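You operate a simulated robot arm through the tools that you are given. There is no shell and no other tool.

You run a simulated two-armed robot. Do the job below in one go: nothing can be reset, and whatever is moved stays where it is left.

Task
Put block 52 on line without raising a red flag.
Fine: black open, red open, black shut, blue open, in that order; leave the other handles as they are.

The check looks at the end state, three seconds after you hand in, the way a careful person would. Anything else that was tipped, shoved, dropped, spilled or broken makes it a failure.

Robot
Two 7-joint arms with two-finger parallel grippers on one trunk that stands fixed in place. Base frame: the origin is at the foot of the trunk, x ahead of it, y to its left, z up. Readings come in m, rad, newtons and seconds.
The left shoulder is at [0.05, 0.209, 1.346], the right one opposite. With the tool pointing down near the work surface each hand reaches from about 0.1 to 0.88 m from the base axis, measured 20 degrees to its own side. Payload 4.4 kg a hand.
The tool frame of a hand sits at the grasp point between the pads (the TCP): z along the fingers, y along the line on which they close. The tips reach 0.023 m beyond it. Largest opening 0.094 m; finger width 0.038, thickness 0.01; the body of the gripper, 0.054 by 0.096 m, starts 0.039 m behind the TCP.
Orientation is that of the tool frame in the base frame, as a unit quaternion [w, x, y, z]. With the fingers straight down and closing along the base's y, the tool's x points along the base's -x, its y along +y and its z along -z.

Tools
- The arms move only by the tool send_rows. It takes "left_targets", "right_targets" or both (then of equal length, played together; a hand with none holds still); each is a list of rows, each an object of numbers (a shift or turn left out is 0, a gripper value left out holds the last): "dx", "dy", "dz": the shift along the tool's x, y, z in m; "ax", "ay", "az": the turn, a rotation vector about the tool's x, y, z in rad. In form: [{"dx": .., "dy": .., "dz": .., "ax": .., "ay": .., "az": ..}, ...]. A call has 1 to 20 rows; each row is the pose to reach, as a shift and turn from the pose commanded when the call began, along the tool's axes at that moment. "left_grip" and "right_grip" are, for a hand that has rows, the closure in counts, from 0 (fully open) to 255 (shut), set as the call begins (left out, the last holds). Each row takes 0.2 s and may step no farther than 0.05 m and 0.15 rad from the row before; otherwise, or with a gripper value out of range, the whole call is refused. Where a pose cannot be reached the arm comes as near as it can. A force on the tool above 40 N (or 10 N above the force at the start of the call, whichever is more), or a blocked arm, ends the call early, and 0.2 s more pass. The fingers move at their own pace (about 0.108 m/s each) and stop on an object; they squeeze with about 39 N. The grip force told is the motor's: it shows also when the fingers shut on nothing. Time passes only in rows, and 0.2 s behind the last, so rows that repeat a pose let the fingers close. It gives the time, the measured TCP pose, the force on the tool (base axes), the opening and the grip force at its end, in the units of the frame above (readings bear some noise), with the torque about the TCP (base axes, N m) and any sound that the robot's microphone picked up, and new pictures: "show" is both (left out), scene, wrist or none (wrist: the cameras of the hands that moved).
- Cameras (640 x 400 px; columns grow to the right, rows downward): "scene" is now at [0.1393, -0.0513, 1.5791]; the picture's right is [-0.59, -0.80, 0.00], its down [0.04, -0.03, -1.00] and it looks along [0.80, -0.59, 0.05] (base axes); focal length 287 px, centre (320, 200). "left" rides on the left gripper at [0.086, -0.016, -0.075] in its tool frame; the picture's right is [0.18, 0.98, 0.00], its down [-0.58, 0.11, -0.81] and it looks along [-0.79, 0.15, 0.59] (tool axes); focal length 243 px, centre (320, 200). "right" rides on the right gripper at [0.086, 0.016, -0.074] in its tool frame; the picture's right is [-0.18, 0.98, 0.00], its down [-0.58, -0.11, -0.81] and it looks along [-0.79, -0.15, 0.59] (tool axes); focal length 243 px, centre (320, 200). There is no depth. A picture from a camera that has moved, and an enlarged one, comes with that camera's place and axes in the base frame and with its lens.
- slide_trunk(by): slides the trunk up (or, below 0, down) by that many m; the arms and the scene camera ride with it, the base frame stays. It gives what a move gives, with no picture.
- turn_head(pan, tilt): turns the head with the scene camera to pan (to the left, within 1.396 rad either way) and tilt (down, from -0.506 to 1.204), counted from straight ahead of the robot. It gives what a move gives, and a new picture of the scene camera.
- zoom(camera, box): a new picture of the part [left, top, right, bottom] of that camera's present view, enlarged. It takes no simulated time.
- close_job(): hands the job in; it is judged then, once.

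Nothing tells you positions but the pictures and the camera data. Unless the task says otherwise, let go and move clear before handing in.

The tools are called after "Emit:" by a JSON object that holds its "method" and its "body". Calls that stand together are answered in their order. send_rows: Moves the arms, as the interface text tells. Its arguments: {"type":"object","properties":{"left_targets":{"type":"array"},"left_grip":{"type":"number"},"right_targets":{"type":"array"},"right_grip":{"type":"number"},"show":{"type":"string","enum":["both","scene","wrist","none"]}},"required":[]} The other tools are called the same way: slide_trunk (by) moves the trunk up or down; turn_head (pan, tilt) turns the head that bears the scene camera; zoom (camera, box) takes an enlarged picture of a part of a camera's view; close_job () hands the job in.

At the start:

```text
clock: 0.0
left_ee_pos: [0.4281, -0.0641, 1.6073]
left_ee_rot: [0.0, 0.0, 1.0, 0.0]
left_ft_force: [0.6, 0.2, 0.9]
left_ft_torque: [0.02, -0.02, -0.03]
left_width: 0.0939
left_gripper_force: 0.1
right_ee_pos: [0.2987, -0.4159, 1.6246]
right_ee_rot: [0.0, 0.001, 1.0, 0.0]
right_ft_force: [-0.4, -0.4, -0.1]
right_ft_torque: [-0.03, 0.0, -0.02]
right_width: 0.094
right_gripper_force: 0.1
trunk travel left (down, up): [-0.425, 0.138]
head pan, tilt (commanded): [-0.635, -0.045]
```

scene: 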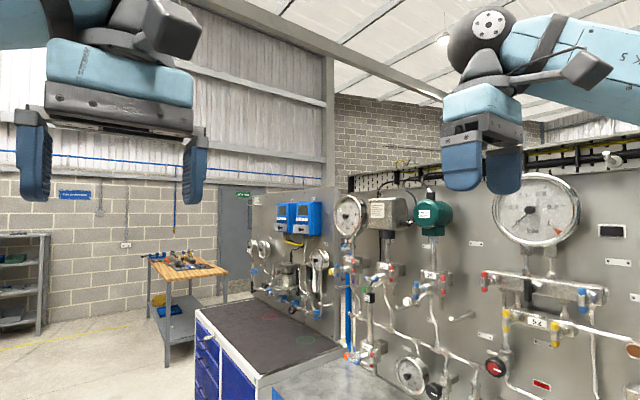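
right: 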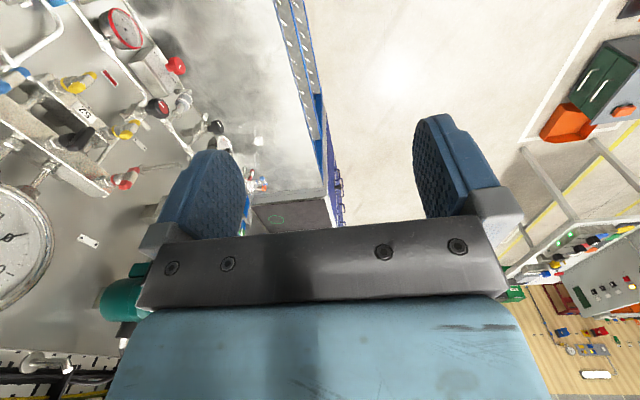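
left: 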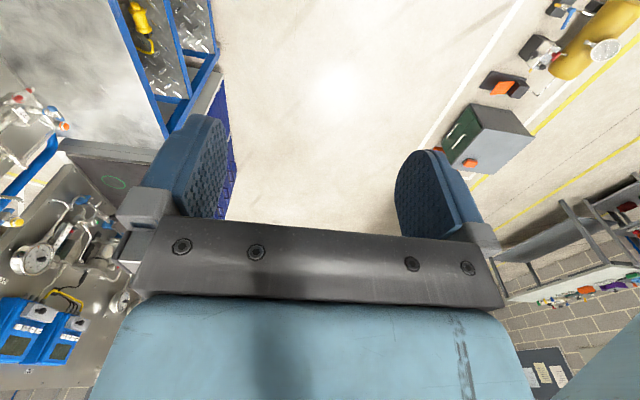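

I see a workshop with an instrument panel to the right, carrying several valve manifolds; a block labelled "52" appears near the right side of the picture. I will look more closely before I move anything.

Emit:
{"method": "zoom", "body": {"camera": "scene", "box": [440, 240, 640, 400]}}

Emit:
{"method": "turn_head", "body": {"pan": -1.2, "tilt": 0.3}}

```text
2.50 times, centred on (540, 320) of scene
camera zoom: at [0.1393, -0.0513, 1.5791], right [-0.59, -0.8, 0.0], down [0.04, -0.03, -1.0], along [0.8, -0.59, 0.05], focal length 717 px, centre (-230, -100)
```

zoom: 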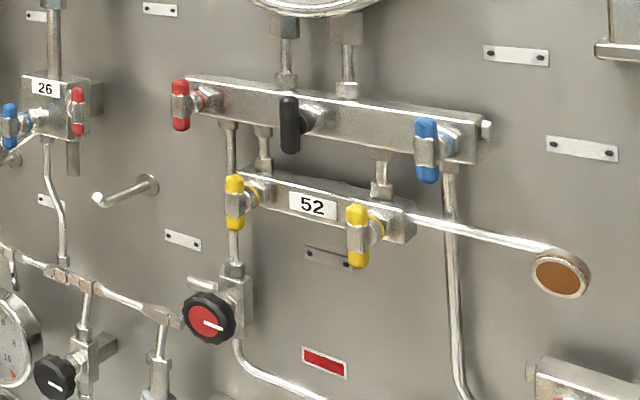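

```text
clock: 1.0
left_ee_pos: [0.4282, -0.0641, 1.6085]
left_ee_rot: [0.001, 0.0, 1.0, 0.0]
left_ft_force: [0.9, 0.5, -0.8]
left_ft_torque: [-0.01, -0.02, -0.02]
left_width: 0.0938
left_gripper_force: 0.1
right_ee_pos: [0.297, -0.415, 1.625]
right_ee_rot: [0.0, 0.001, 1.0, 0.0]
right_ft_force: [-0.2, 0.3, -0.2]
right_ft_torque: [-0.01, -0.01, -0.03]
right_width: 0.0943
right_gripper_force: 0.0
trunk travel left (down, up): [-0.425, 0.138]
head pan, tilt (commanded): [-1.201, 0.3]
camera scene: at [0.1017, -0.0856, 1.5473], right [-0.93, -0.36, 0.0], down [-0.11, 0.28, -0.96], along [0.35, -0.89, -0.3], focal length 287 px, centre (320, 200)
```

scene: 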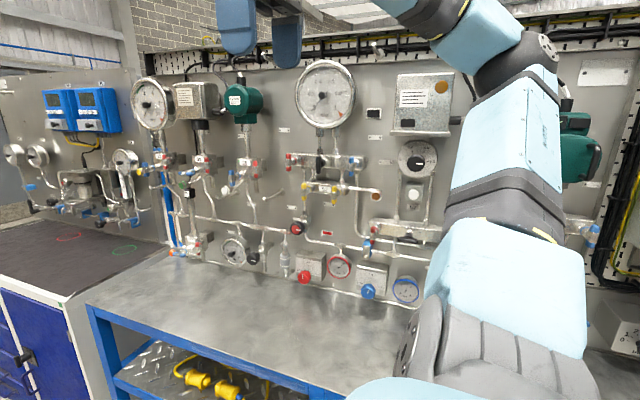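

The panel stands along the robot's right side, with the 52 block just right of the picture's middle. I will enlarge it and its surroundings to read the handles.

Emit:
{"method": "zoom", "body": {"camera": "scene", "box": [270, 130, 398, 210]}}

Emit:
{"method": "zoom", "body": {"camera": "scene", "box": [260, 50, 452, 170]}}

Emit:
{"method": "zoom", "body": {"camera": "scene", "box": [230, 170, 438, 300]}}

Emit:
{"method": "zoom", "body": {"camera": "scene", "box": [130, 60, 290, 160]}}

```text
5.00 times, centred on (334, 170) of scene
camera zoom: at [0.1017, -0.0856, 1.5473], right [-0.93, -0.36, 0.0], down [-0.11, 0.28, -0.96], along [0.35, -0.89, -0.3], focal length 1434 px, centre (250, 350)
```

zoom: 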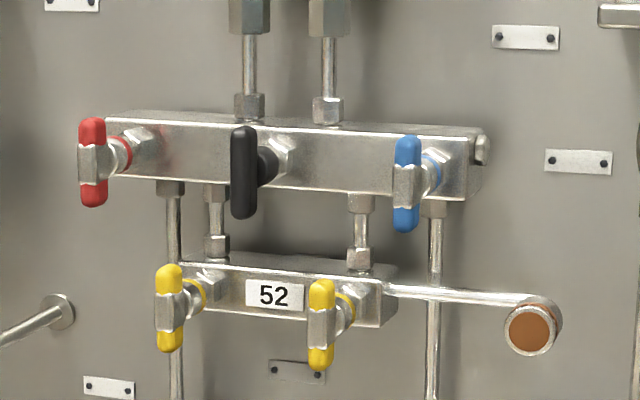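

```text
3.33 times, centred on (356, 110) of scene
camera zoom: at [0.1017, -0.0856, 1.5473], right [-0.93, -0.36, 0.0], down [-0.11, 0.28, -0.96], along [0.35, -0.89, -0.3], focal length 956 px, centre (200, 500)
```

zoom: 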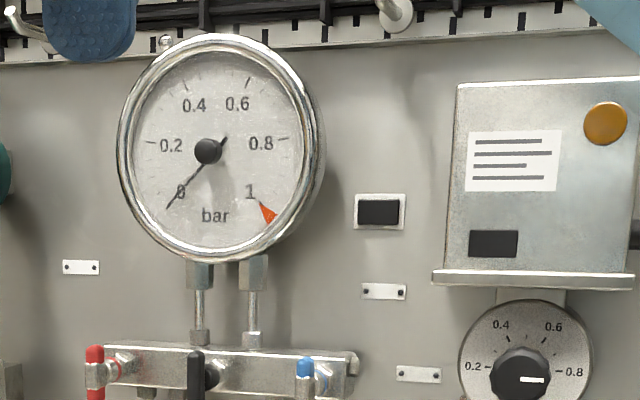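

```text
3.08 times, centred on (334, 235) of scene
camera zoom: at [0.1017, -0.0856, 1.5473], right [-0.93, -0.36, 0.0], down [-0.11, 0.28, -0.96], along [0.35, -0.89, -0.3], focal length 883 px, centre (277, 92)
```

zoom: 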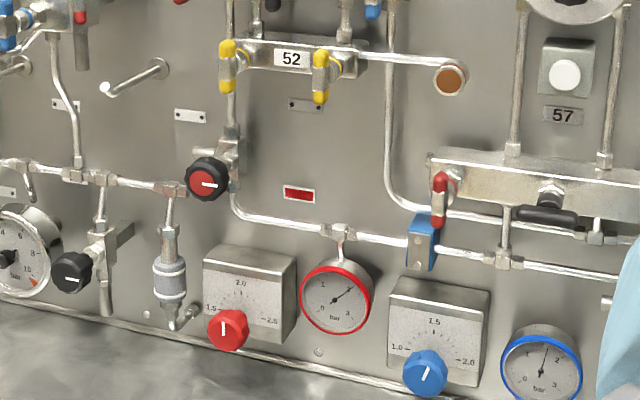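

```text
4.00 times, centred on (210, 110) of scene
camera zoom: at [0.1017, -0.0856, 1.5473], right [-0.93, -0.36, 0.0], down [-0.11, 0.28, -0.96], along [0.35, -0.89, -0.3], focal length 1147 px, centre (760, 560)
```

zoom: 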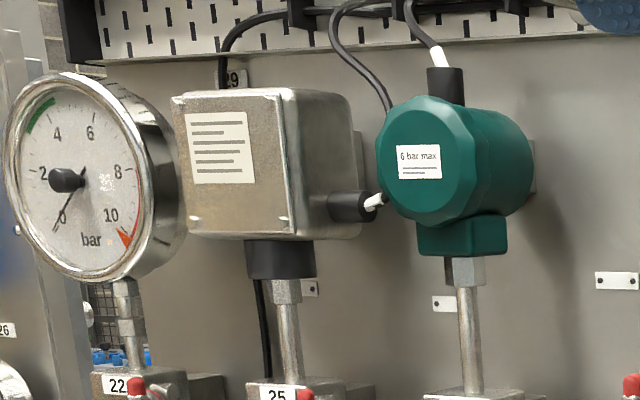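

The 52 assembly is a lower block with two yellow handles joined to an upper block with red, black and blue handles, all vertical, under a gauge that reads about 0. I put the red handle near (0.49, -0.83, 1.40). I will look closer at the handles and at other blocks for hints of what "open" looks like.

Emit:
{"method": "zoom", "body": {"camera": "scene", "box": [280, 145, 344, 185]}}

Emit:
{"method": "zoom", "body": {"camera": "scene", "box": [320, 145, 384, 185]}}

Emit:
{"method": "zoom", "body": {"camera": "scene", "box": [130, 140, 290, 240]}}

Emit:
{"method": "zoom", "body": {"camera": "scene", "box": [0, 120, 160, 220]}}

Emit:
{"method": "zoom", "body": {"camera": "scene", "box": [360, 180, 440, 230]}}

Emit:
{"method": "zoom", "body": {"camera": "right", "box": [0, 0, 240, 150]}}

```text
10.00 times, centred on (312, 165) of scene
camera zoom: at [0.1017, -0.0856, 1.5473], right [-0.93, -0.36, 0.0], down [-0.11, 0.28, -0.96], along [0.35, -0.89, -0.3], focal length 2868 px, centre (400, 550)
```

zoom: 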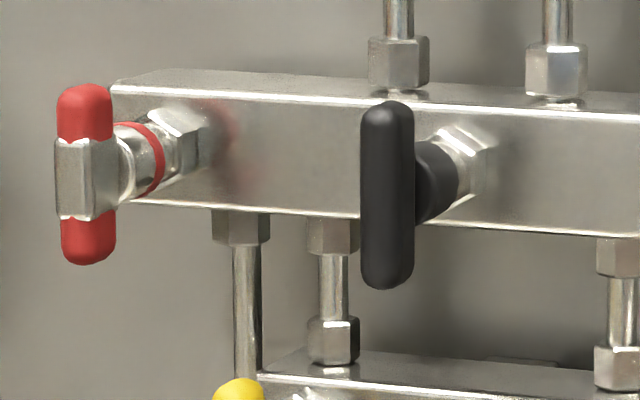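

```text
10.00 times, centred on (352, 165) of scene
camera zoom: at [0.1017, -0.0856, 1.5473], right [-0.93, -0.36, 0.0], down [-0.11, 0.28, -0.96], along [0.35, -0.89, -0.3], focal length 2868 px, centre (0, 550)
```

zoom: 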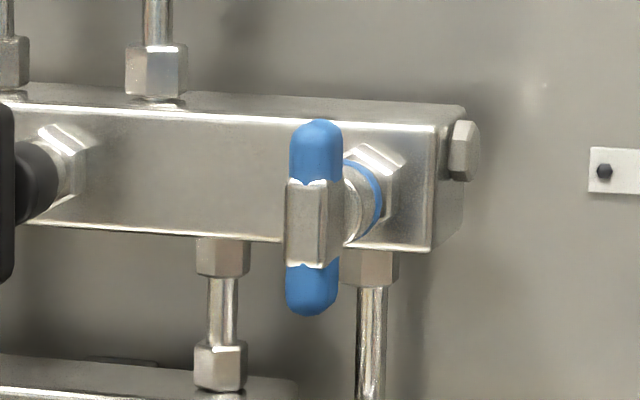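

```text
4.00 times, centred on (210, 190) of scene
camera zoom: at [0.1017, -0.0856, 1.5473], right [-0.93, -0.36, 0.0], down [-0.11, 0.28, -0.96], along [0.35, -0.89, -0.3], focal length 1147 px, centre (760, 240)
```

zoom: 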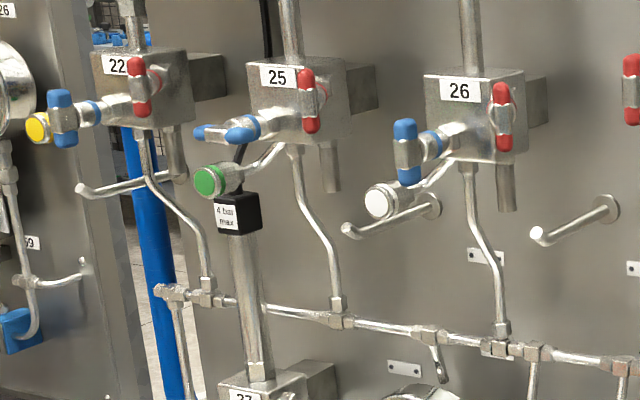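

```text
4.00 times, centred on (80, 170) of scene
camera zoom: at [0.1017, -0.0856, 1.5473], right [-0.93, -0.36, 0.0], down [-0.11, 0.28, -0.96], along [0.35, -0.89, -0.3], focal length 1147 px, centre (1280, 320)
```

zoom: 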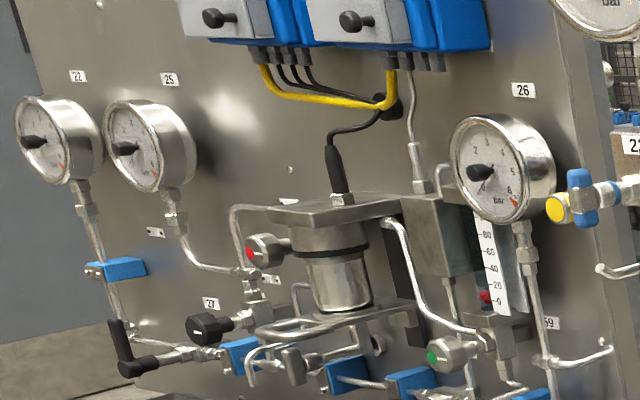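

```text
8.00 times, centred on (400, 205) of scene
camera zoom: at [0.1017, -0.0856, 1.5473], right [-0.93, -0.36, 0.0], down [-0.11, 0.28, -0.96], along [0.35, -0.89, -0.3], focal length 2295 px, centre (-320, 160)
```

zoom: 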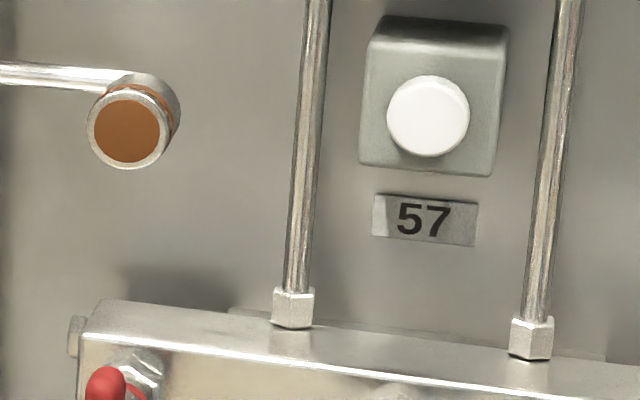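

```text
2.67 times, centred on (120, 75) of right
camera zoom: at [0.2121, -0.3997, 1.699], right [0.18, 0.98, 0.0], down [0.58, -0.11, 0.81], along [0.79, -0.15, -0.59], focal length 647 px, centre (853, 533)
```

zoom: 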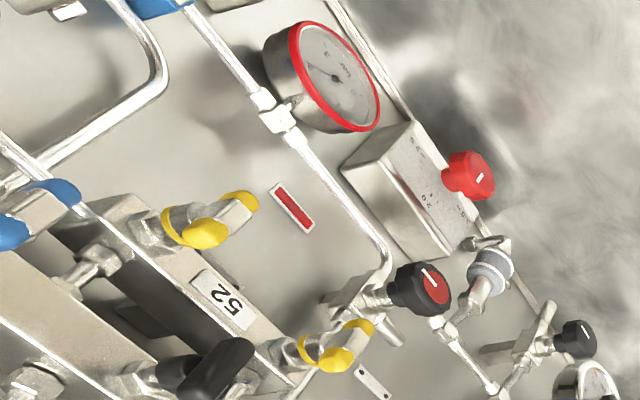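

Handle states: on 52 all five are vertical, and on 57 the black lever is horizontal, so I take vertical as shut and horizontal as open. I will move the left hand away to the left and turn the right hand to face the panel (towards -y).

Emit:
{"method": "send_rows", "body": {"left_targets": [{"dy": 0.03}, {"dy": 0.07}, {"dy": 0.11}, {"dy": 0.15}, {"dy": 0.19}, {"dy": 0.23}, {"dy": 0.26}, {"dy": 0.28}, {"dy": 0.3}, {"dy": 0.3}, {"dy": 0.3}], "right_targets": [{"ax": 0}, {"ax": 0.1}, {"ax": 0.25}, {"ax": 0.4}, {"ax": 0.55}, {"ax": 0.7}, {"ax": 0.85}, {"ax": 1.0}, {"ax": 1.15}, {"ax": 1.3}, {"ax": 1.44}]}}

```text
clock: 3.4
left_ee_pos: [0.4258, 0.2352, 1.6084]
left_ee_rot: [0.0, -0.001, 1.0, 0.0]
left_ft_force: [0.1, -0.3, 0.8]
left_ft_torque: [0.0, 0.0, -0.02]
left_width: 0.0939
left_gripper_force: 0.0
right_ee_pos: [0.3025, -0.4909, 1.6128]
right_ee_rot: [0.009, -0.007, 0.754, -0.657]
right_ft_force: [-0.8, -0.6, -1.0]
right_ft_torque: [0.02, 0.0, 0.03]
right_width: 0.0936
right_gripper_force: 0.0
right hand out of reach, approached as far as the arm can: row 7, 8, 9, 10, 11
trunk travel left (down, up): [-0.425, 0.138]
head pan, tilt (commanded): [-1.201, 0.3]
camera scene: at [0.1014, -0.0864, 1.5472], right [-0.93, -0.36, 0.0], down [-0.11, 0.28, -0.96], along [0.35, -0.89, -0.3], focal length 287 px, centre (320, 200)
camera right: at [0.2146, -0.4181, 1.6071], right [0.18, 0.14, -0.97], down [0.56, 0.8, 0.22], along [0.81, -0.59, 0.07], focal length 243 px, centre (320, 200)
camera left: at [0.3412, 0.2194, 1.6823], right [-0.18, 0.98, 0.0], down [0.58, 0.11, 0.81], along [0.79, 0.15, -0.59], focal length 243 px, centre (320, 200)
```

scene: 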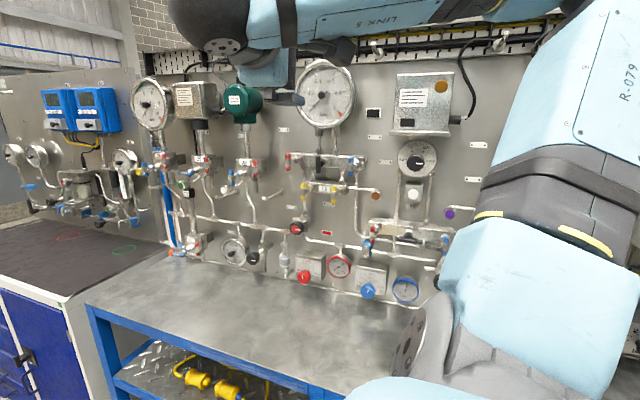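
right: 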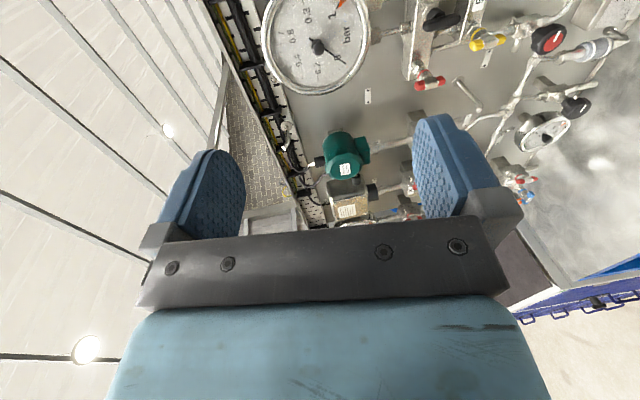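
left: 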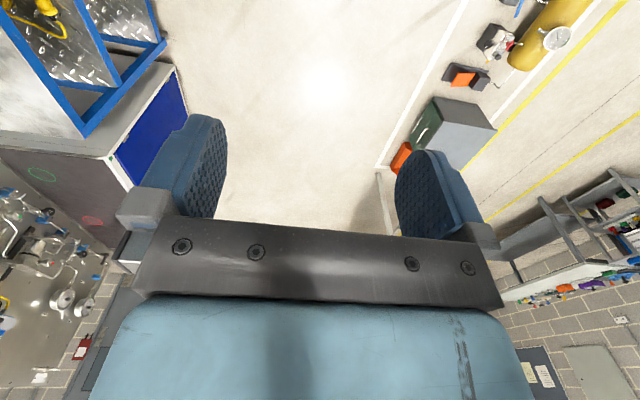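

The right hand now faces the panel, though it is a little off because it was too near the shoulder. I will move it out to a stand-off in front of the red handle at about (0.485, -0.62, 1.40) and finish squaring it to the panel.

Emit:
{"method": "send_rows", "body": {"right_targets": [{"dx": -0.019, "dy": 0.02, "dz": 0.023, "ax": 0.02}, {"dx": -0.037, "dy": 0.039, "dz": 0.046, "ax": 0.04}, {"dx": -0.056, "dy": 0.059, "dz": 0.07, "ax": 0.06}, {"dx": -0.074, "dy": 0.079, "dz": 0.093, "ax": 0.08}, {"dx": -0.093, "dy": 0.098, "dz": 0.116, "ax": 0.1}, {"dx": -0.112, "dy": 0.118, "dz": 0.139, "ax": 0.12}, {"dx": -0.13, "dy": 0.138, "dz": 0.162, "ax": 0.1308}, {"dx": -0.149, "dy": 0.157, "dz": 0.185, "ax": 0.1308}, {"dx": -0.167, "dy": 0.177, "dz": 0.208, "ax": 0.1308}, {"dx": -0.186, "dy": 0.1965, "dz": 0.2315, "ax": 0.1308}, {"dx": -0.186, "dy": 0.1965, "dz": 0.2315, "ax": 0.1308}]}}

```text
clock: 5.8
left_ee_pos: [0.4266, 0.2381, 1.6093]
left_ee_rot: [0.0, 0.0, 1.0, 0.0]
left_ft_force: [0.7, 0.3, 0.5]
left_ft_torque: [-0.03, -0.02, 0.03]
left_width: 0.0938
left_gripper_force: 0.0
right_ee_pos: [0.4856, -0.6956, 1.3892]
right_ee_rot: [-0.001, 0.001, -0.707, 0.707]
right_ft_force: [-1.0, -0.6, 0.4]
right_ft_torque: [0.03, -0.01, 0.01]
right_width: 0.0941
right_gripper_force: 0.1
trunk travel left (down, up): [-0.425, 0.138]
head pan, tilt (commanded): [-1.201, 0.3]
camera scene: at [0.1005, -0.085, 1.5474], right [-0.93, -0.36, 0.0], down [-0.11, 0.28, -0.96], along [0.35, -0.89, -0.29], focal length 287 px, centre (320, 200)
camera right: at [0.401, -0.6211, 1.3727], right [0.19, 0.0, -0.98], down [0.58, 0.81, 0.11], along [0.79, -0.59, 0.15], focal length 243 px, centre (320, 200)
```

scene: 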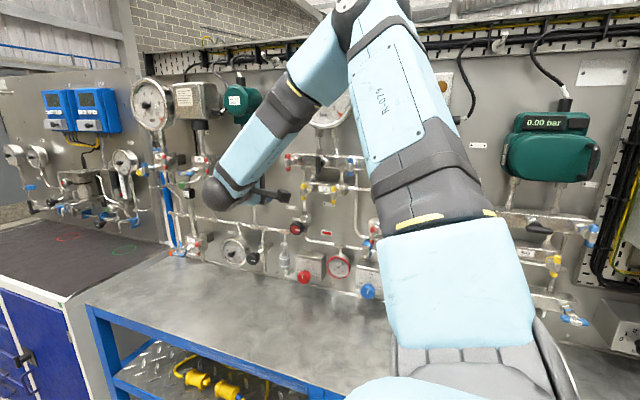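
right: 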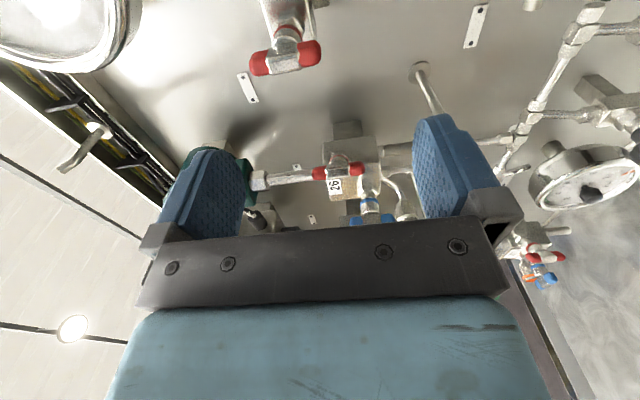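

The hand is now square to the panel at (0.486, -0.696, 1.389). By crossing the views I get red at (0.471, -0.797, 1.411), black at (0.381, -0.797, 1.411) and blue at (0.291, -0.797, 1.411). Before I touch anything I will check the other manifolds at the far right and take a better wrist view.

Emit:
{"method": "zoom", "body": {"camera": "scene", "box": [480, 90, 640, 190]}}

Emit:
{"method": "zoom", "body": {"camera": "scene", "box": [480, 200, 640, 300]}}

Emit:
{"method": "zoom", "body": {"camera": "right", "box": [220, 0, 380, 100]}}

Emit:
{"method": "zoom", "body": {"camera": "scene", "box": [190, 130, 350, 230]}}

```text
4.00 times, centred on (560, 140) of scene
camera zoom: at [0.1005, -0.085, 1.5474], right [-0.93, -0.36, 0.0], down [-0.11, 0.28, -0.96], along [0.35, -0.89, -0.29], focal length 1147 px, centre (-640, 440)
```

zoom: 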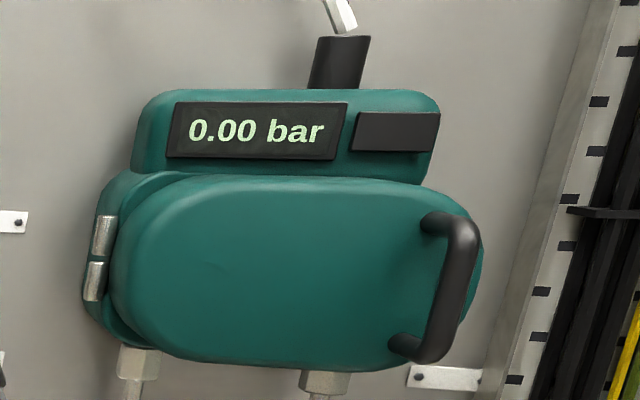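

```text
4.00 times, centred on (560, 250) of scene
camera zoom: at [0.1005, -0.085, 1.5474], right [-0.93, -0.36, 0.0], down [-0.11, 0.28, -0.96], along [0.35, -0.89, -0.29], focal length 1147 px, centre (-640, 0)
```

zoom: 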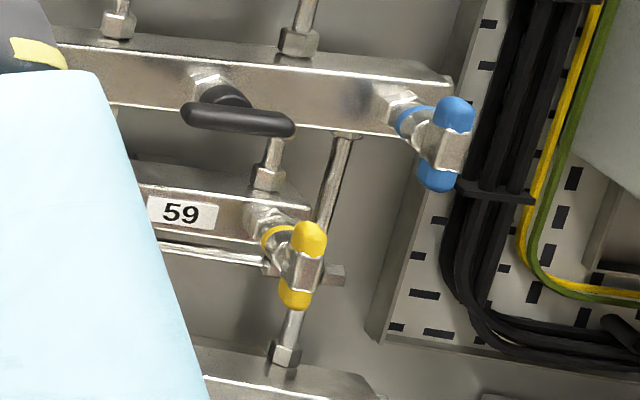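

```text
4.00 times, centred on (300, 50) of right
camera zoom: at [0.401, -0.6211, 1.3727], right [0.19, 0.0, -0.98], down [0.58, 0.81, 0.11], along [0.79, -0.59, 0.15], focal length 970 px, centre (400, 800)
```

zoom: 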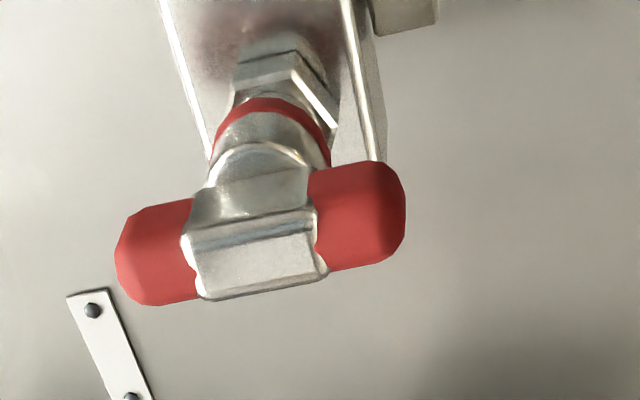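

```text
4.00 times, centred on (270, 180) of scene
camera zoom: at [0.1005, -0.085, 1.5474], right [-0.93, -0.36, 0.0], down [-0.11, 0.28, -0.96], along [0.35, -0.89, -0.29], focal length 1147 px, centre (520, 280)
```

zoom: 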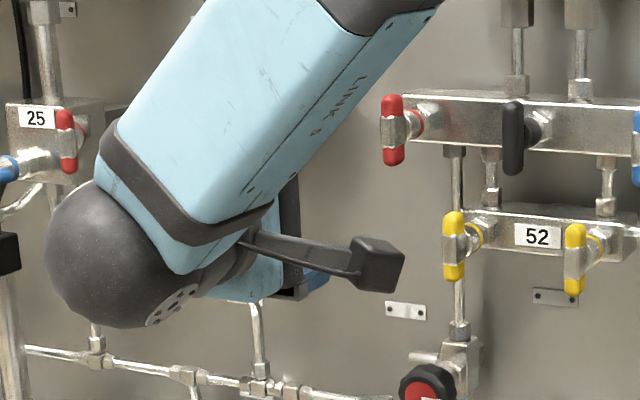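

Blocks 57 and 59 read or stand at zero with black horizontal and the coloured handles vertical, so horizontal means open and vertical means shut. I will now roll the right hand a quarter turn (camera underneath), move it in front of the black handle at x 0.381, z 1.411, and open the fingers part way.

Emit:
{"method": "send_rows", "body": {"right_targets": [{"dx": 0.01, "dy": -0.002, "az": 0.1428}, {"dx": 0.019, "dy": -0.004, "az": 0.2856}, {"dx": 0.029, "dy": -0.006, "az": 0.4284}, {"dx": 0.038, "dy": -0.008, "az": 0.5712}, {"dx": 0.048, "dy": -0.01, "az": 0.714}, {"dx": 0.057, "dy": -0.012, "az": 0.8568}, {"dx": 0.067, "dy": -0.014, "az": 0.9996}, {"dx": 0.076, "dy": -0.016, "az": 1.1424}, {"dx": 0.086, "dy": -0.018, "az": 1.2852}, {"dx": 0.095, "dy": -0.02, "az": 1.428}, {"dx": 0.1046, "dy": -0.0218, "az": 1.5708}, {"dx": 0.1046, "dy": -0.0218, "az": 1.5708}], "right_grip": 92}}

```text
clock: 8.4
left_ee_pos: [0.4274, 0.2367, 1.6082]
left_ee_rot: [0.0, 0.0, 1.0, 0.0]
left_ft_force: [0.4, -0.1, 0.6]
left_ft_torque: [0.0, -0.01, -0.04]
left_width: 0.094
left_gripper_force: 0.1
right_ee_pos: [0.3818, -0.6947, 1.41]
right_ee_rot: [0.5, 0.501, 0.499, -0.5]
right_ft_force: [-0.1, 0.7, 0.0]
right_ft_torque: [0.0, -0.01, -0.02]
right_width: 0.0602
right_gripper_force: 0.2
trunk travel left (down, up): [-0.425, 0.138]
head pan, tilt (commanded): [-1.201, 0.3]
camera scene: at [0.1021, -0.0855, 1.5472], right [-0.93, -0.36, 0.0], down [-0.11, 0.28, -0.96], along [0.35, -0.89, -0.3], focal length 287 px, centre (320, 200)
camera right: at [0.4003, -0.6205, 1.3234], right [0.98, 0.0, 0.19], down [-0.11, 0.81, 0.58], along [-0.15, -0.59, 0.79], focal length 243 px, centre (320, 200)
```

scene: 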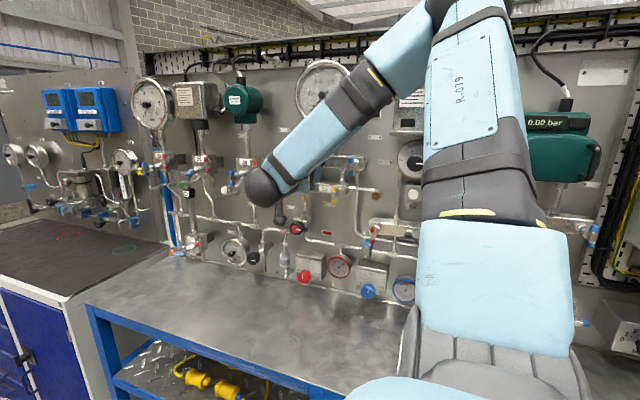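
right: 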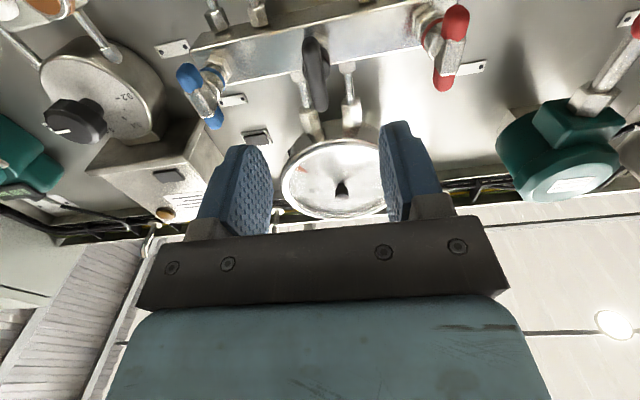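

The wrist view shows blue, black and red handles in a row with the gauge above (the picture is upside down). I will enlarge it to refine where the black handle lies.

Emit:
{"method": "zoom", "body": {"camera": "right", "box": [160, 0, 320, 100]}}

Emit:
{"method": "zoom", "body": {"camera": "right", "box": [280, 0, 480, 125]}}

Emit:
{"method": "zoom", "body": {"camera": "right", "box": [230, 110, 422, 230]}}

```text
4.00 times, centred on (240, 50) of right
camera zoom: at [0.4003, -0.6205, 1.3234], right [0.98, 0.0, 0.19], down [-0.11, 0.81, 0.58], along [-0.15, -0.59, 0.79], focal length 970 px, centre (640, 800)
```

zoom: 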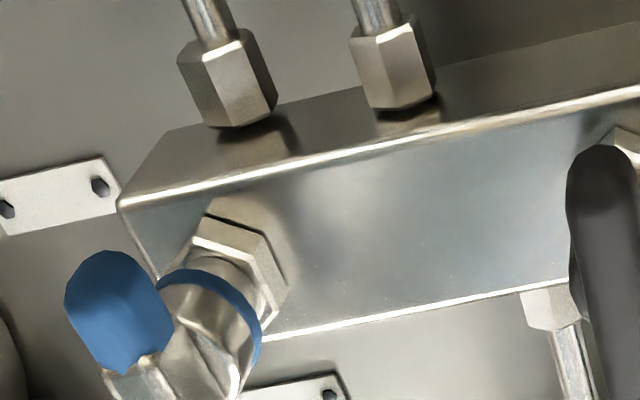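

```text
3.20 times, centred on (380, 62) of right
camera zoom: at [0.4003, -0.6205, 1.3234], right [0.98, 0.0, 0.19], down [-0.11, 0.81, 0.58], along [-0.15, -0.59, 0.79], focal length 776 px, centre (128, 640)
```

zoom: 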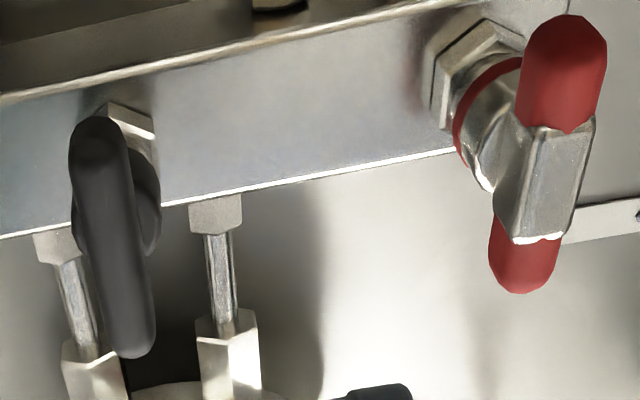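

```text
3.33 times, centred on (326, 170) of right
camera zoom: at [0.4003, -0.6205, 1.3234], right [0.98, 0.0, 0.19], down [-0.11, 0.81, 0.58], along [-0.15, -0.59, 0.79], focal length 809 px, centre (300, 300)
```

zoom: 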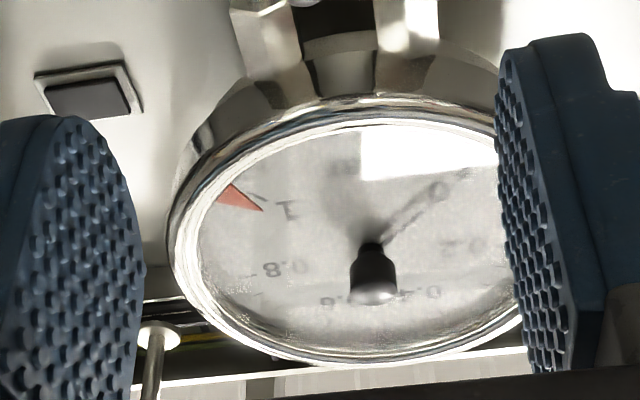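

The refined black handle is at (0.382, -0.797, 1.411) with a bar about 54 mm long, and the hand is already in line with it. I will advance straight along the tool axis to y of about -0.784, fingers open either side of the bar.

Emit:
{"method": "send_rows", "body": {"right_targets": [{"dx": -0.001, "dz": 0.02}, {"dx": -0.001, "dz": 0.04}, {"dx": -0.001, "dz": 0.06}, {"dx": -0.001, "dz": 0.075}, {"dx": -0.001, "dz": 0.084}, {"dx": -0.001, "dz": 0.089}, {"dx": -0.001, "dz": 0.089}], "right_grip": 92}}

```text
clock: 10.0
left_ee_pos: [0.4261, 0.2349, 1.6094]
left_ee_rot: [0.0, 0.0, 1.0, 0.0]
left_ft_force: [-0.5, 0.7, -0.4]
left_ft_torque: [0.03, 0.03, 0.01]
left_width: 0.0938
left_gripper_force: 0.1
right_ee_pos: [0.3816, -0.7838, 1.4109]
right_ee_rot: [-0.5, -0.5, -0.499, 0.5]
right_ft_force: [-0.7, 0.3, 0.5]
right_ft_torque: [-0.03, 0.0, 0.0]
right_width: 0.0602
right_gripper_force: 0.0
trunk travel left (down, up): [-0.425, 0.138]
head pan, tilt (commanded): [-1.201, 0.3]
camera scene: at [0.1017, -0.0856, 1.5472], right [-0.93, -0.36, 0.0], down [-0.11, 0.28, -0.96], along [0.35, -0.89, -0.3], focal length 287 px, centre (320, 200)
camera right: at [0.3999, -0.7096, 1.3245], right [0.98, 0.0, 0.18], down [-0.11, 0.81, 0.58], along [-0.15, -0.59, 0.79], focal length 243 px, centre (320, 200)
```

scene: 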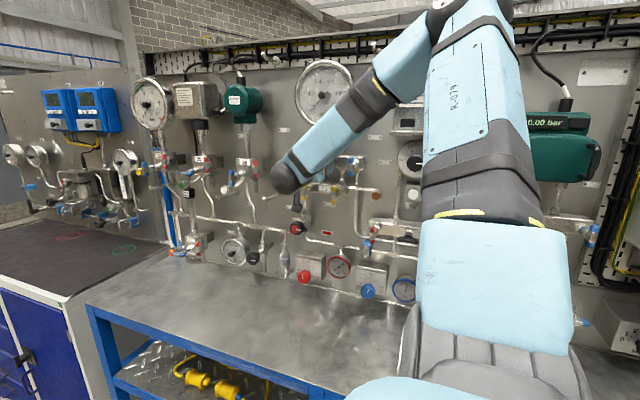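
right: 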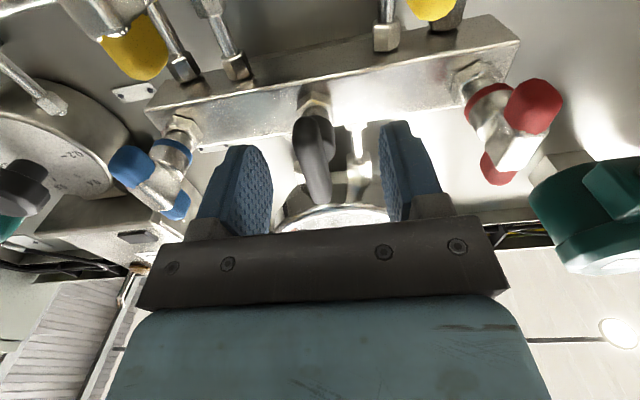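

The black bar now sits between the open fingers. I will enlarge to confirm the depth before closing.

Emit:
{"method": "zoom", "body": {"camera": "right", "box": [220, 80, 420, 205]}}

Emit:
{"method": "zoom", "body": {"camera": "scene", "box": [260, 140, 388, 220]}}

```text
3.20 times, centred on (320, 142) of right
camera zoom: at [0.3999, -0.7096, 1.3245], right [0.98, 0.0, 0.18], down [-0.11, 0.81, 0.58], along [-0.15, -0.59, 0.79], focal length 776 px, centre (320, 384)
```

zoom: 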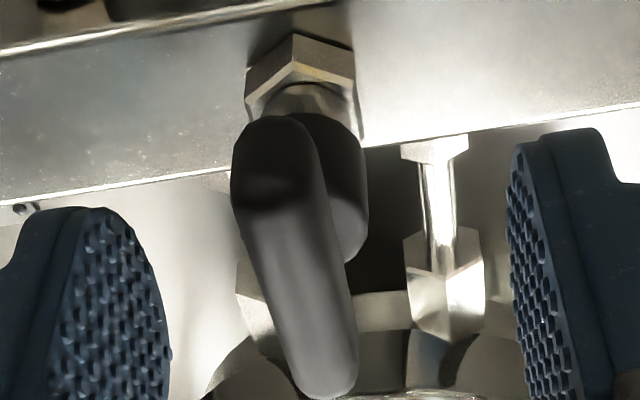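

```text
5.00 times, centred on (324, 180) of scene
camera zoom: at [0.1017, -0.0856, 1.5472], right [-0.93, -0.36, 0.0], down [-0.11, 0.28, -0.96], along [0.35, -0.89, -0.3], focal length 1434 px, centre (300, 300)
```

zoom: 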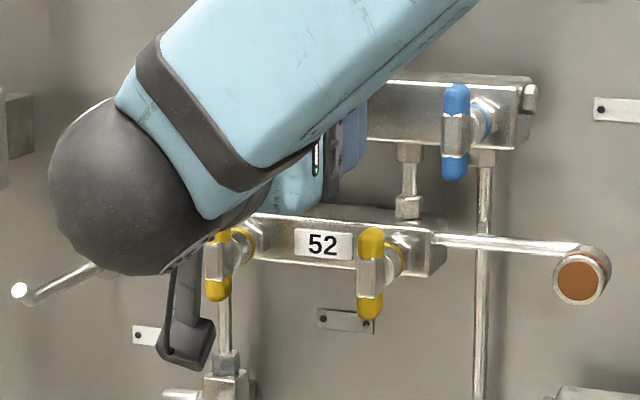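

The bar centre is at y of about -0.798 with a wider round hub right behind it. I will back off 4 mm so the tips clamp only the bar, then close.

Emit:
{"method": "send_rows", "body": {"right_targets": [{"dz": -0.004}, {"dz": -0.004}], "right_grip": 92, "show": "none"}}

Emit:
{"method": "send_rows", "body": {"right_targets": [{"dz": 0}, {"dz": 0}, {"dz": 0}, {"dz": 0}], "right_grip": 255, "show": "wrist"}}

```text
clock: 10.6
left_ee_pos: [0.4266, 0.2357, 1.6099]
left_ee_rot: [0.0, 0.0, 1.0, 0.001]
left_ft_force: [0.3, 0.0, -1.2]
left_ft_torque: [0.04, 0.02, 0.04]
left_width: 0.0942
left_gripper_force: 0.2
right_ee_pos: [0.3818, -0.7799, 1.4106]
right_ee_rot: [0.501, 0.5, 0.5, -0.499]
right_ft_force: [-0.4, -0.4, 0.5]
right_ft_torque: [0.02, -0.05, -0.01]
right_width: 0.0601
right_gripper_force: 0.0
trunk travel left (down, up): [-0.425, 0.138]
head pan, tilt (commanded): [-1.201, 0.3]
```

```text
clock: 11.6
left_ee_pos: [0.4247, 0.2355, 1.6093]
left_ee_rot: [0.001, 0.0, 1.0, 0.0]
left_ft_force: [0.6, 0.1, -0.1]
left_ft_torque: [0.0, 0.0, 0.03]
left_width: 0.0941
left_gripper_force: 0.1
right_ee_pos: [0.3806, -0.7792, 1.411]
right_ee_rot: [0.5, 0.5, 0.5, -0.499]
right_ft_force: [-13.0, 5.4, -8.2]
right_ft_torque: [-0.39, 0.3, -0.22]
right_width: 0.0116
right_gripper_force: 45.2
trunk travel left (down, up): [-0.425, 0.138]
head pan, tilt (commanded): [-1.201, 0.3]
camera right: at [0.3975, -0.7053, 1.3244], right [0.98, 0.0, 0.18], down [-0.11, 0.81, 0.58], along [-0.15, -0.59, 0.79], focal length 243 px, centre (320, 200)
```

right: 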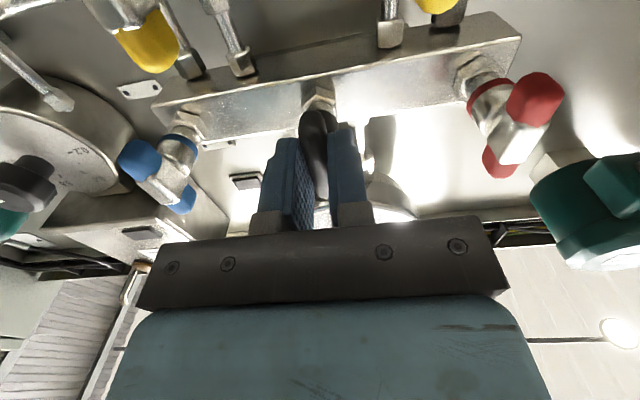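

The fingers hold the black bar (opening 11.6 mm), with a small sideways load showing that the handle axis is about 1 mm nearer -x. I will ease that off and try a small anticlockwise turn, watching the torque.

Emit:
{"method": "send_rows", "body": {"right_targets": [{"dy": -0.0012}, {"dy": -0.0012, "az": -0.06}, {"dy": -0.0012, "az": -0.12}, {"dy": -0.0012, "az": -0.12}], "right_grip": 255, "show": "wrist"}}

```text
clock: 12.6
left_ee_pos: [0.4257, 0.2363, 1.61]
left_ee_rot: [0.0, 0.0, 1.0, 0.0]
left_ft_force: [-0.8, 0.2, -0.7]
left_ft_torque: [-0.01, 0.01, 0.0]
left_width: 0.0939
left_gripper_force: 0.1
right_ee_pos: [0.3812, -0.7797, 1.4103]
right_ee_rot: [0.468, 0.469, 0.53, -0.529]
right_ft_force: [-7.5, 7.2, -9.1]
right_ft_torque: [0.35, 0.0, -0.08]
right_width: 0.0119
right_gripper_force: 45.1
trunk travel left (down, up): [-0.425, 0.138]
head pan, tilt (commanded): [-1.201, 0.3]
camera right: at [0.387, -0.7053, 1.3231], right [1.0, 0.0, 0.07], down [-0.04, 0.81, 0.59], along [-0.05, -0.59, 0.8], focal length 243 px, centre (320, 200)
```

right: 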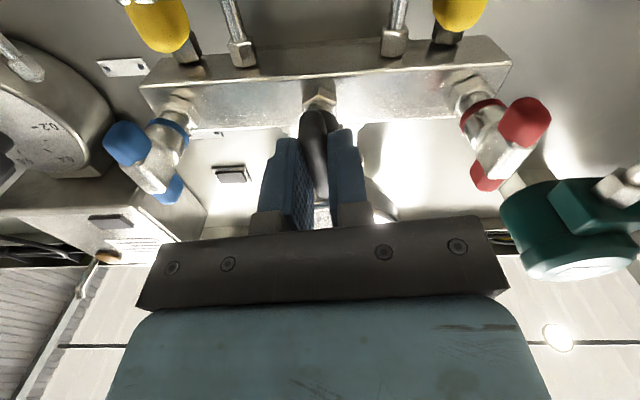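

The handle followed the turn with no resistance. I will carry on anticlockwise in stages.

Emit:
{"method": "send_rows", "body": {"right_targets": [{"az": -0.12}, {"az": -0.24}, {"az": -0.36}, {"az": -0.48}, {"az": -0.6}, {"az": -0.6}], "right_grip": 255, "show": "wrist"}}

```text
clock: 14.0
left_ee_pos: [0.4261, 0.236, 1.6084]
left_ee_rot: [0.0, -0.001, 1.0, 0.0]
left_ft_force: [-0.3, -0.2, -0.2]
left_ft_torque: [-0.01, -0.06, 0.02]
left_width: 0.0939
left_gripper_force: 0.0
right_ee_pos: [0.3803, -0.78, 1.4104]
right_ee_rot: [0.291, 0.292, 0.645, -0.644]
right_ft_force: [-8.8, 11.6, -16.6]
right_ft_torque: [0.25, 0.06, -0.23]
right_width: 0.0121
right_gripper_force: 45.1
trunk travel left (down, up): [-0.425, 0.138]
head pan, tilt (commanded): [-1.201, 0.3]
camera right: at [0.3366, -0.7053, 1.3351], right [0.86, 0.0, -0.51], down [0.3, 0.81, 0.51], along [0.41, -0.59, 0.69], focal length 243 px, centre (320, 200)
```

right: 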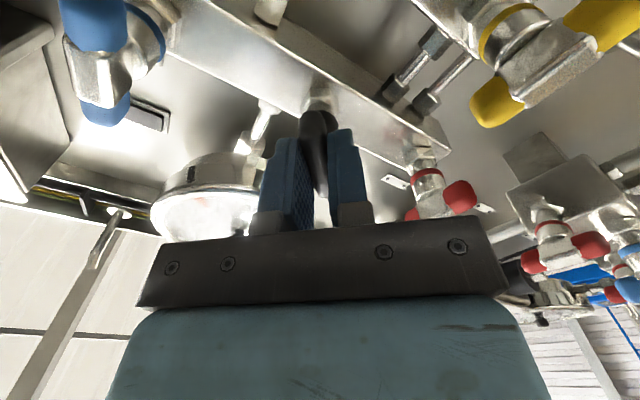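

Still turning freely, with about 45 degrees done. I will shift about 1.4 mm to ease the side load and finish the quarter turn.

Emit:
{"method": "send_rows", "body": {"right_targets": [{"dx": 0.0014, "az": -0.12}, {"dx": 0.0014, "az": -0.24}, {"dx": 0.0014, "az": -0.36}, {"dx": 0.0014, "az": -0.48}, {"dx": 0.0014, "az": -0.6}, {"dx": 0.0014, "az": -0.72}, {"dx": 0.0014, "az": -0.72}], "right_grip": 255, "show": "wrist"}}

```text
clock: 15.6
left_ee_pos: [0.4277, 0.237, 1.6087]
left_ee_rot: [0.0, 0.0, 1.0, -0.001]
left_ft_force: [0.0, -0.8, -0.4]
left_ft_torque: [-0.01, 0.0, 0.0]
left_width: 0.0943
left_gripper_force: 0.1
right_ee_pos: [0.3792, -0.7792, 1.4099]
right_ee_rot: [-0.046, -0.046, -0.706, 0.706]
right_ft_force: [-1.5, 5.8, -7.7]
right_ft_torque: [0.06, 0.03, 0.19]
right_width: 0.012
right_gripper_force: 45.1
trunk travel left (down, up): [-0.425, 0.138]
head pan, tilt (commanded): [-1.201, 0.3]
camera right: at [0.2981, -0.7055, 1.383], right [0.31, 0.0, -0.95], down [0.56, 0.81, 0.18], along [0.77, -0.59, 0.25], focal length 243 px, centre (320, 200)
```

right: 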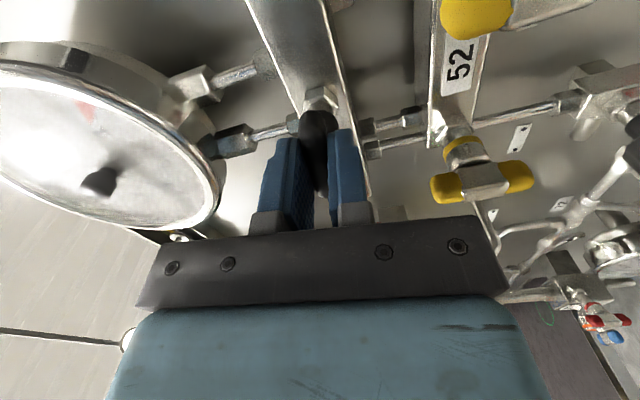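

About 82 degrees done with no stop felt. I will complete the last bit to horizontal and check the torque.

Emit:
{"method": "send_rows", "body": {"right_targets": [{"az": -0.065}, {"az": -0.131}, {"az": -0.131}, {"az": -0.131}], "right_grip": 255, "show": "both"}}

```text
clock: 16.6
left_ee_pos: [0.4272, 0.2374, 1.6089]
left_ee_rot: [0.0, 0.0, 1.0, 0.0]
left_ft_force: [0.8, 0.2, 0.7]
left_ft_torque: [0.0, 0.01, -0.02]
left_width: 0.0943
left_gripper_force: 0.0
right_ee_pos: [0.3809, -0.7808, 1.4097]
right_ee_rot: [0.001, 0.0, 0.707, -0.707]
right_ft_force: [-0.9, 6.4, -8.4]
right_ft_torque: [0.09, -0.15, 0.92]
right_width: 0.0119
right_gripper_force: 45.1
trunk travel left (down, up): [-0.425, 0.138]
head pan, tilt (commanded): [-1.201, 0.3]
camera scene: at [0.1019, -0.0854, 1.5472], right [-0.93, -0.36, 0.0], down [-0.11, 0.28, -0.96], along [0.35, -0.89, -0.3], focal length 287 px, centre (320, 200)
camera right: at [0.2953, -0.7054, 1.394], right [0.18, 0.0, -0.98], down [0.58, 0.81, 0.11], along [0.79, -0.59, 0.15], focal length 243 px, centre (320, 200)
```

scene: 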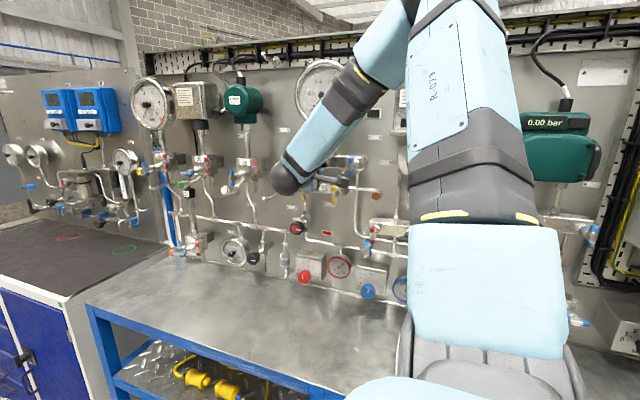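
right: 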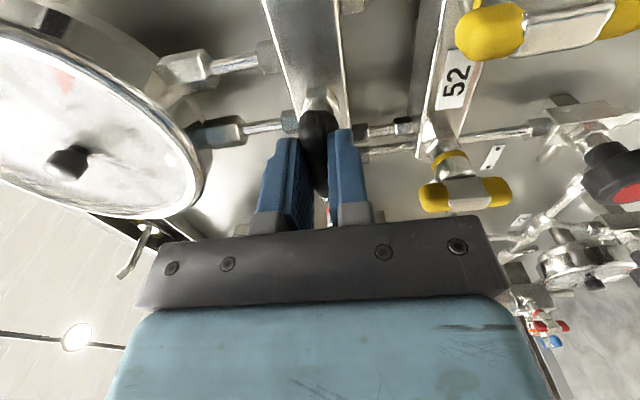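

The hand is square again with the bar horizontal. I will press a little further (0.06 rad) to feel whether a stop is there.

Emit:
{"method": "send_rows", "body": {"right_targets": [{"az": -0.03}, {"az": -0.06}, {"az": -0.06}], "right_grip": 255, "show": "none"}}

```text
clock: 17.4
left_ee_pos: [0.4282, 0.2366, 1.6073]
left_ee_rot: [-0.001, 0.0, 1.0, 0.0]
left_ft_force: [-0.4, -0.8, -0.1]
left_ft_torque: [-0.01, 0.04, 0.01]
left_width: 0.0938
left_gripper_force: 0.1
right_ee_pos: [0.3809, -0.7795, 1.4092]
right_ee_rot: [-0.023, -0.022, 0.707, -0.707]
right_ft_force: [2.6, 7.4, -8.0]
right_ft_torque: [0.18, -1.9, -0.33]
right_width: 0.014
right_gripper_force: 44.6
trunk travel left (down, up): [-0.425, 0.138]
head pan, tilt (commanded): [-1.201, 0.3]
```

A firm stop (torque -1.9 N m) shows the quarter turn is complete. I will turn back that last 0.06 rad, let go gently, and withdraw.

Emit:
{"method": "send_rows", "body": {"right_targets": [{"az": 0.03}, {"az": 0.06}, {"az": 0.06}], "right_grip": 255, "show": "none"}}

Emit:
{"method": "send_rows", "body": {"right_targets": [{"dz": 0}, {"dz": 0}, {"dz": -0.02}, {"dz": -0.045}, {"dz": -0.07}, {"dz": -0.085}, {"dz": -0.085}], "right_grip": 119, "show": "both"}}

```text
clock: 18.2
left_ee_pos: [0.4268, 0.2377, 1.6084]
left_ee_rot: [0.0, 0.0, 1.0, 0.0]
left_ft_force: [0.7, 1.3, 0.4]
left_ft_torque: [-0.02, -0.03, 0.03]
left_width: 0.0938
left_gripper_force: 0.0
right_ee_pos: [0.3813, -0.7816, 1.41]
right_ee_rot: [0.001, 0.0, -0.707, 0.707]
right_ft_force: [-0.3, 5.9, -5.5]
right_ft_torque: [0.08, -0.22, 0.12]
right_width: 0.0119
right_gripper_force: 44.6
trunk travel left (down, up): [-0.425, 0.138]
head pan, tilt (commanded): [-1.201, 0.3]
```

```text
clock: 19.8
left_ee_pos: [0.4262, 0.2357, 1.6099]
left_ee_rot: [0.0, 0.0, 1.0, 0.001]
left_ft_force: [0.8, 0.5, 0.2]
left_ft_torque: [0.02, 0.01, 0.02]
left_width: 0.0939
left_gripper_force: 0.2
right_ee_pos: [0.3813, -0.6948, 1.4098]
right_ee_rot: [0.0, 0.0, -0.707, 0.707]
right_ft_force: [0.2, 0.2, 0.4]
right_ft_torque: [-0.01, 0.0, -0.02]
right_width: 0.05
right_gripper_force: 0.1
trunk travel left (down, up): [-0.425, 0.138]
head pan, tilt (commanded): [-1.201, 0.3]
camera scene: at [0.1016, -0.0858, 1.5472], right [-0.93, -0.36, 0.0], down [-0.11, 0.28, -0.96], along [0.35, -0.89, -0.3], focal length 287 px, centre (320, 200)
camera right: at [0.2955, -0.6206, 1.394], right [0.18, 0.0, -0.98], down [0.58, 0.81, 0.11], along [0.79, -0.59, 0.15], focal length 243 px, centre (320, 200)
```

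scene: 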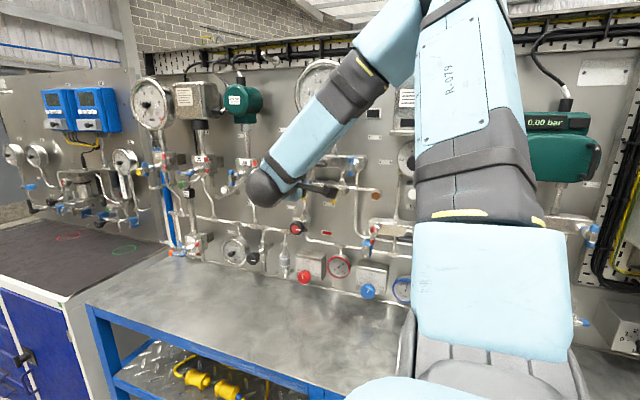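
right: 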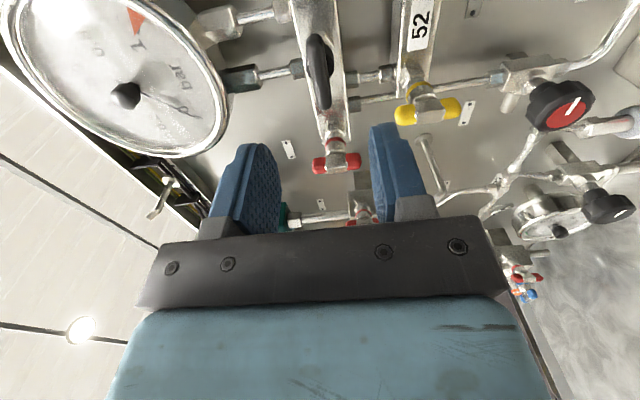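

The black handle is horizontal and the gauge still reads 0. Next is red: I will roll back so the fingers close sideways and move across to x 0.471, still clear of the panel.

Emit:
{"method": "send_rows", "body": {"right_targets": [{"dx": -0.008, "az": 0.1428}, {"dx": -0.016, "az": 0.2856}, {"dx": -0.024, "az": 0.4284}, {"dx": -0.032, "az": 0.5712}, {"dx": -0.041, "az": 0.714}, {"dx": -0.049, "az": 0.8568}, {"dx": -0.057, "az": 0.9996}, {"dx": -0.065, "az": 1.1424}, {"dx": -0.073, "az": 1.2852}, {"dx": -0.081, "az": 1.428}, {"dx": -0.0897, "az": 1.5708}, {"dx": -0.0897, "az": 1.5708}], "right_grip": 92, "show": "both"}}

```text
clock: 22.4
left_ee_pos: [0.4271, 0.2369, 1.6086]
left_ee_rot: [0.0, 0.0, 1.0, 0.0]
left_ft_force: [-0.5, 0.3, 0.7]
left_ft_torque: [0.0, -0.03, -0.03]
left_width: 0.094
left_gripper_force: 0.1
right_ee_pos: [0.4702, -0.6938, 1.4101]
right_ee_rot: [0.501, 0.5, 0.5, -0.499]
right_ft_force: [0.2, -1.2, 0.0]
right_ft_torque: [-0.02, 0.01, 0.01]
right_width: 0.0603
right_gripper_force: 0.1
trunk travel left (down, up): [-0.425, 0.138]
head pan, tilt (commanded): [-1.201, 0.3]
camera scene: at [0.1014, -0.0856, 1.5473], right [-0.93, -0.36, 0.0], down [-0.11, 0.28, -0.96], along [0.35, -0.89, -0.3], focal length 287 px, centre (320, 200)
camera right: at [0.4879, -0.6207, 1.3237], right [0.98, 0.0, 0.19], down [-0.11, 0.81, 0.58], along [-0.15, -0.59, 0.79], focal length 243 px, centre (320, 200)
```

scene: 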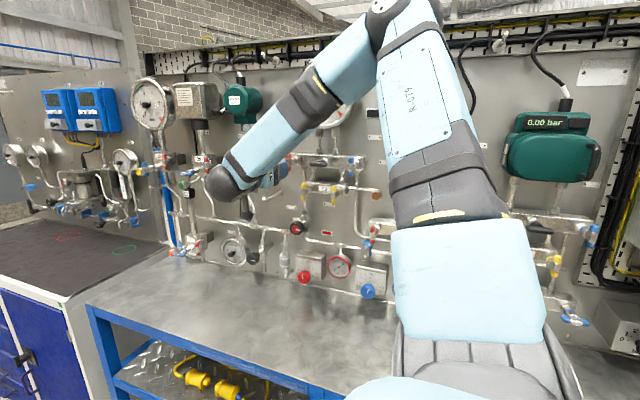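
right: 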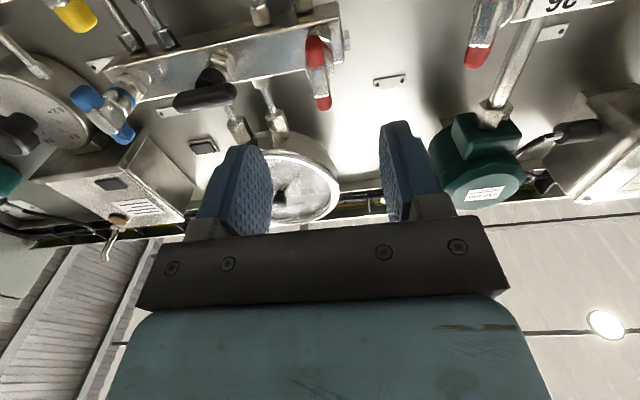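

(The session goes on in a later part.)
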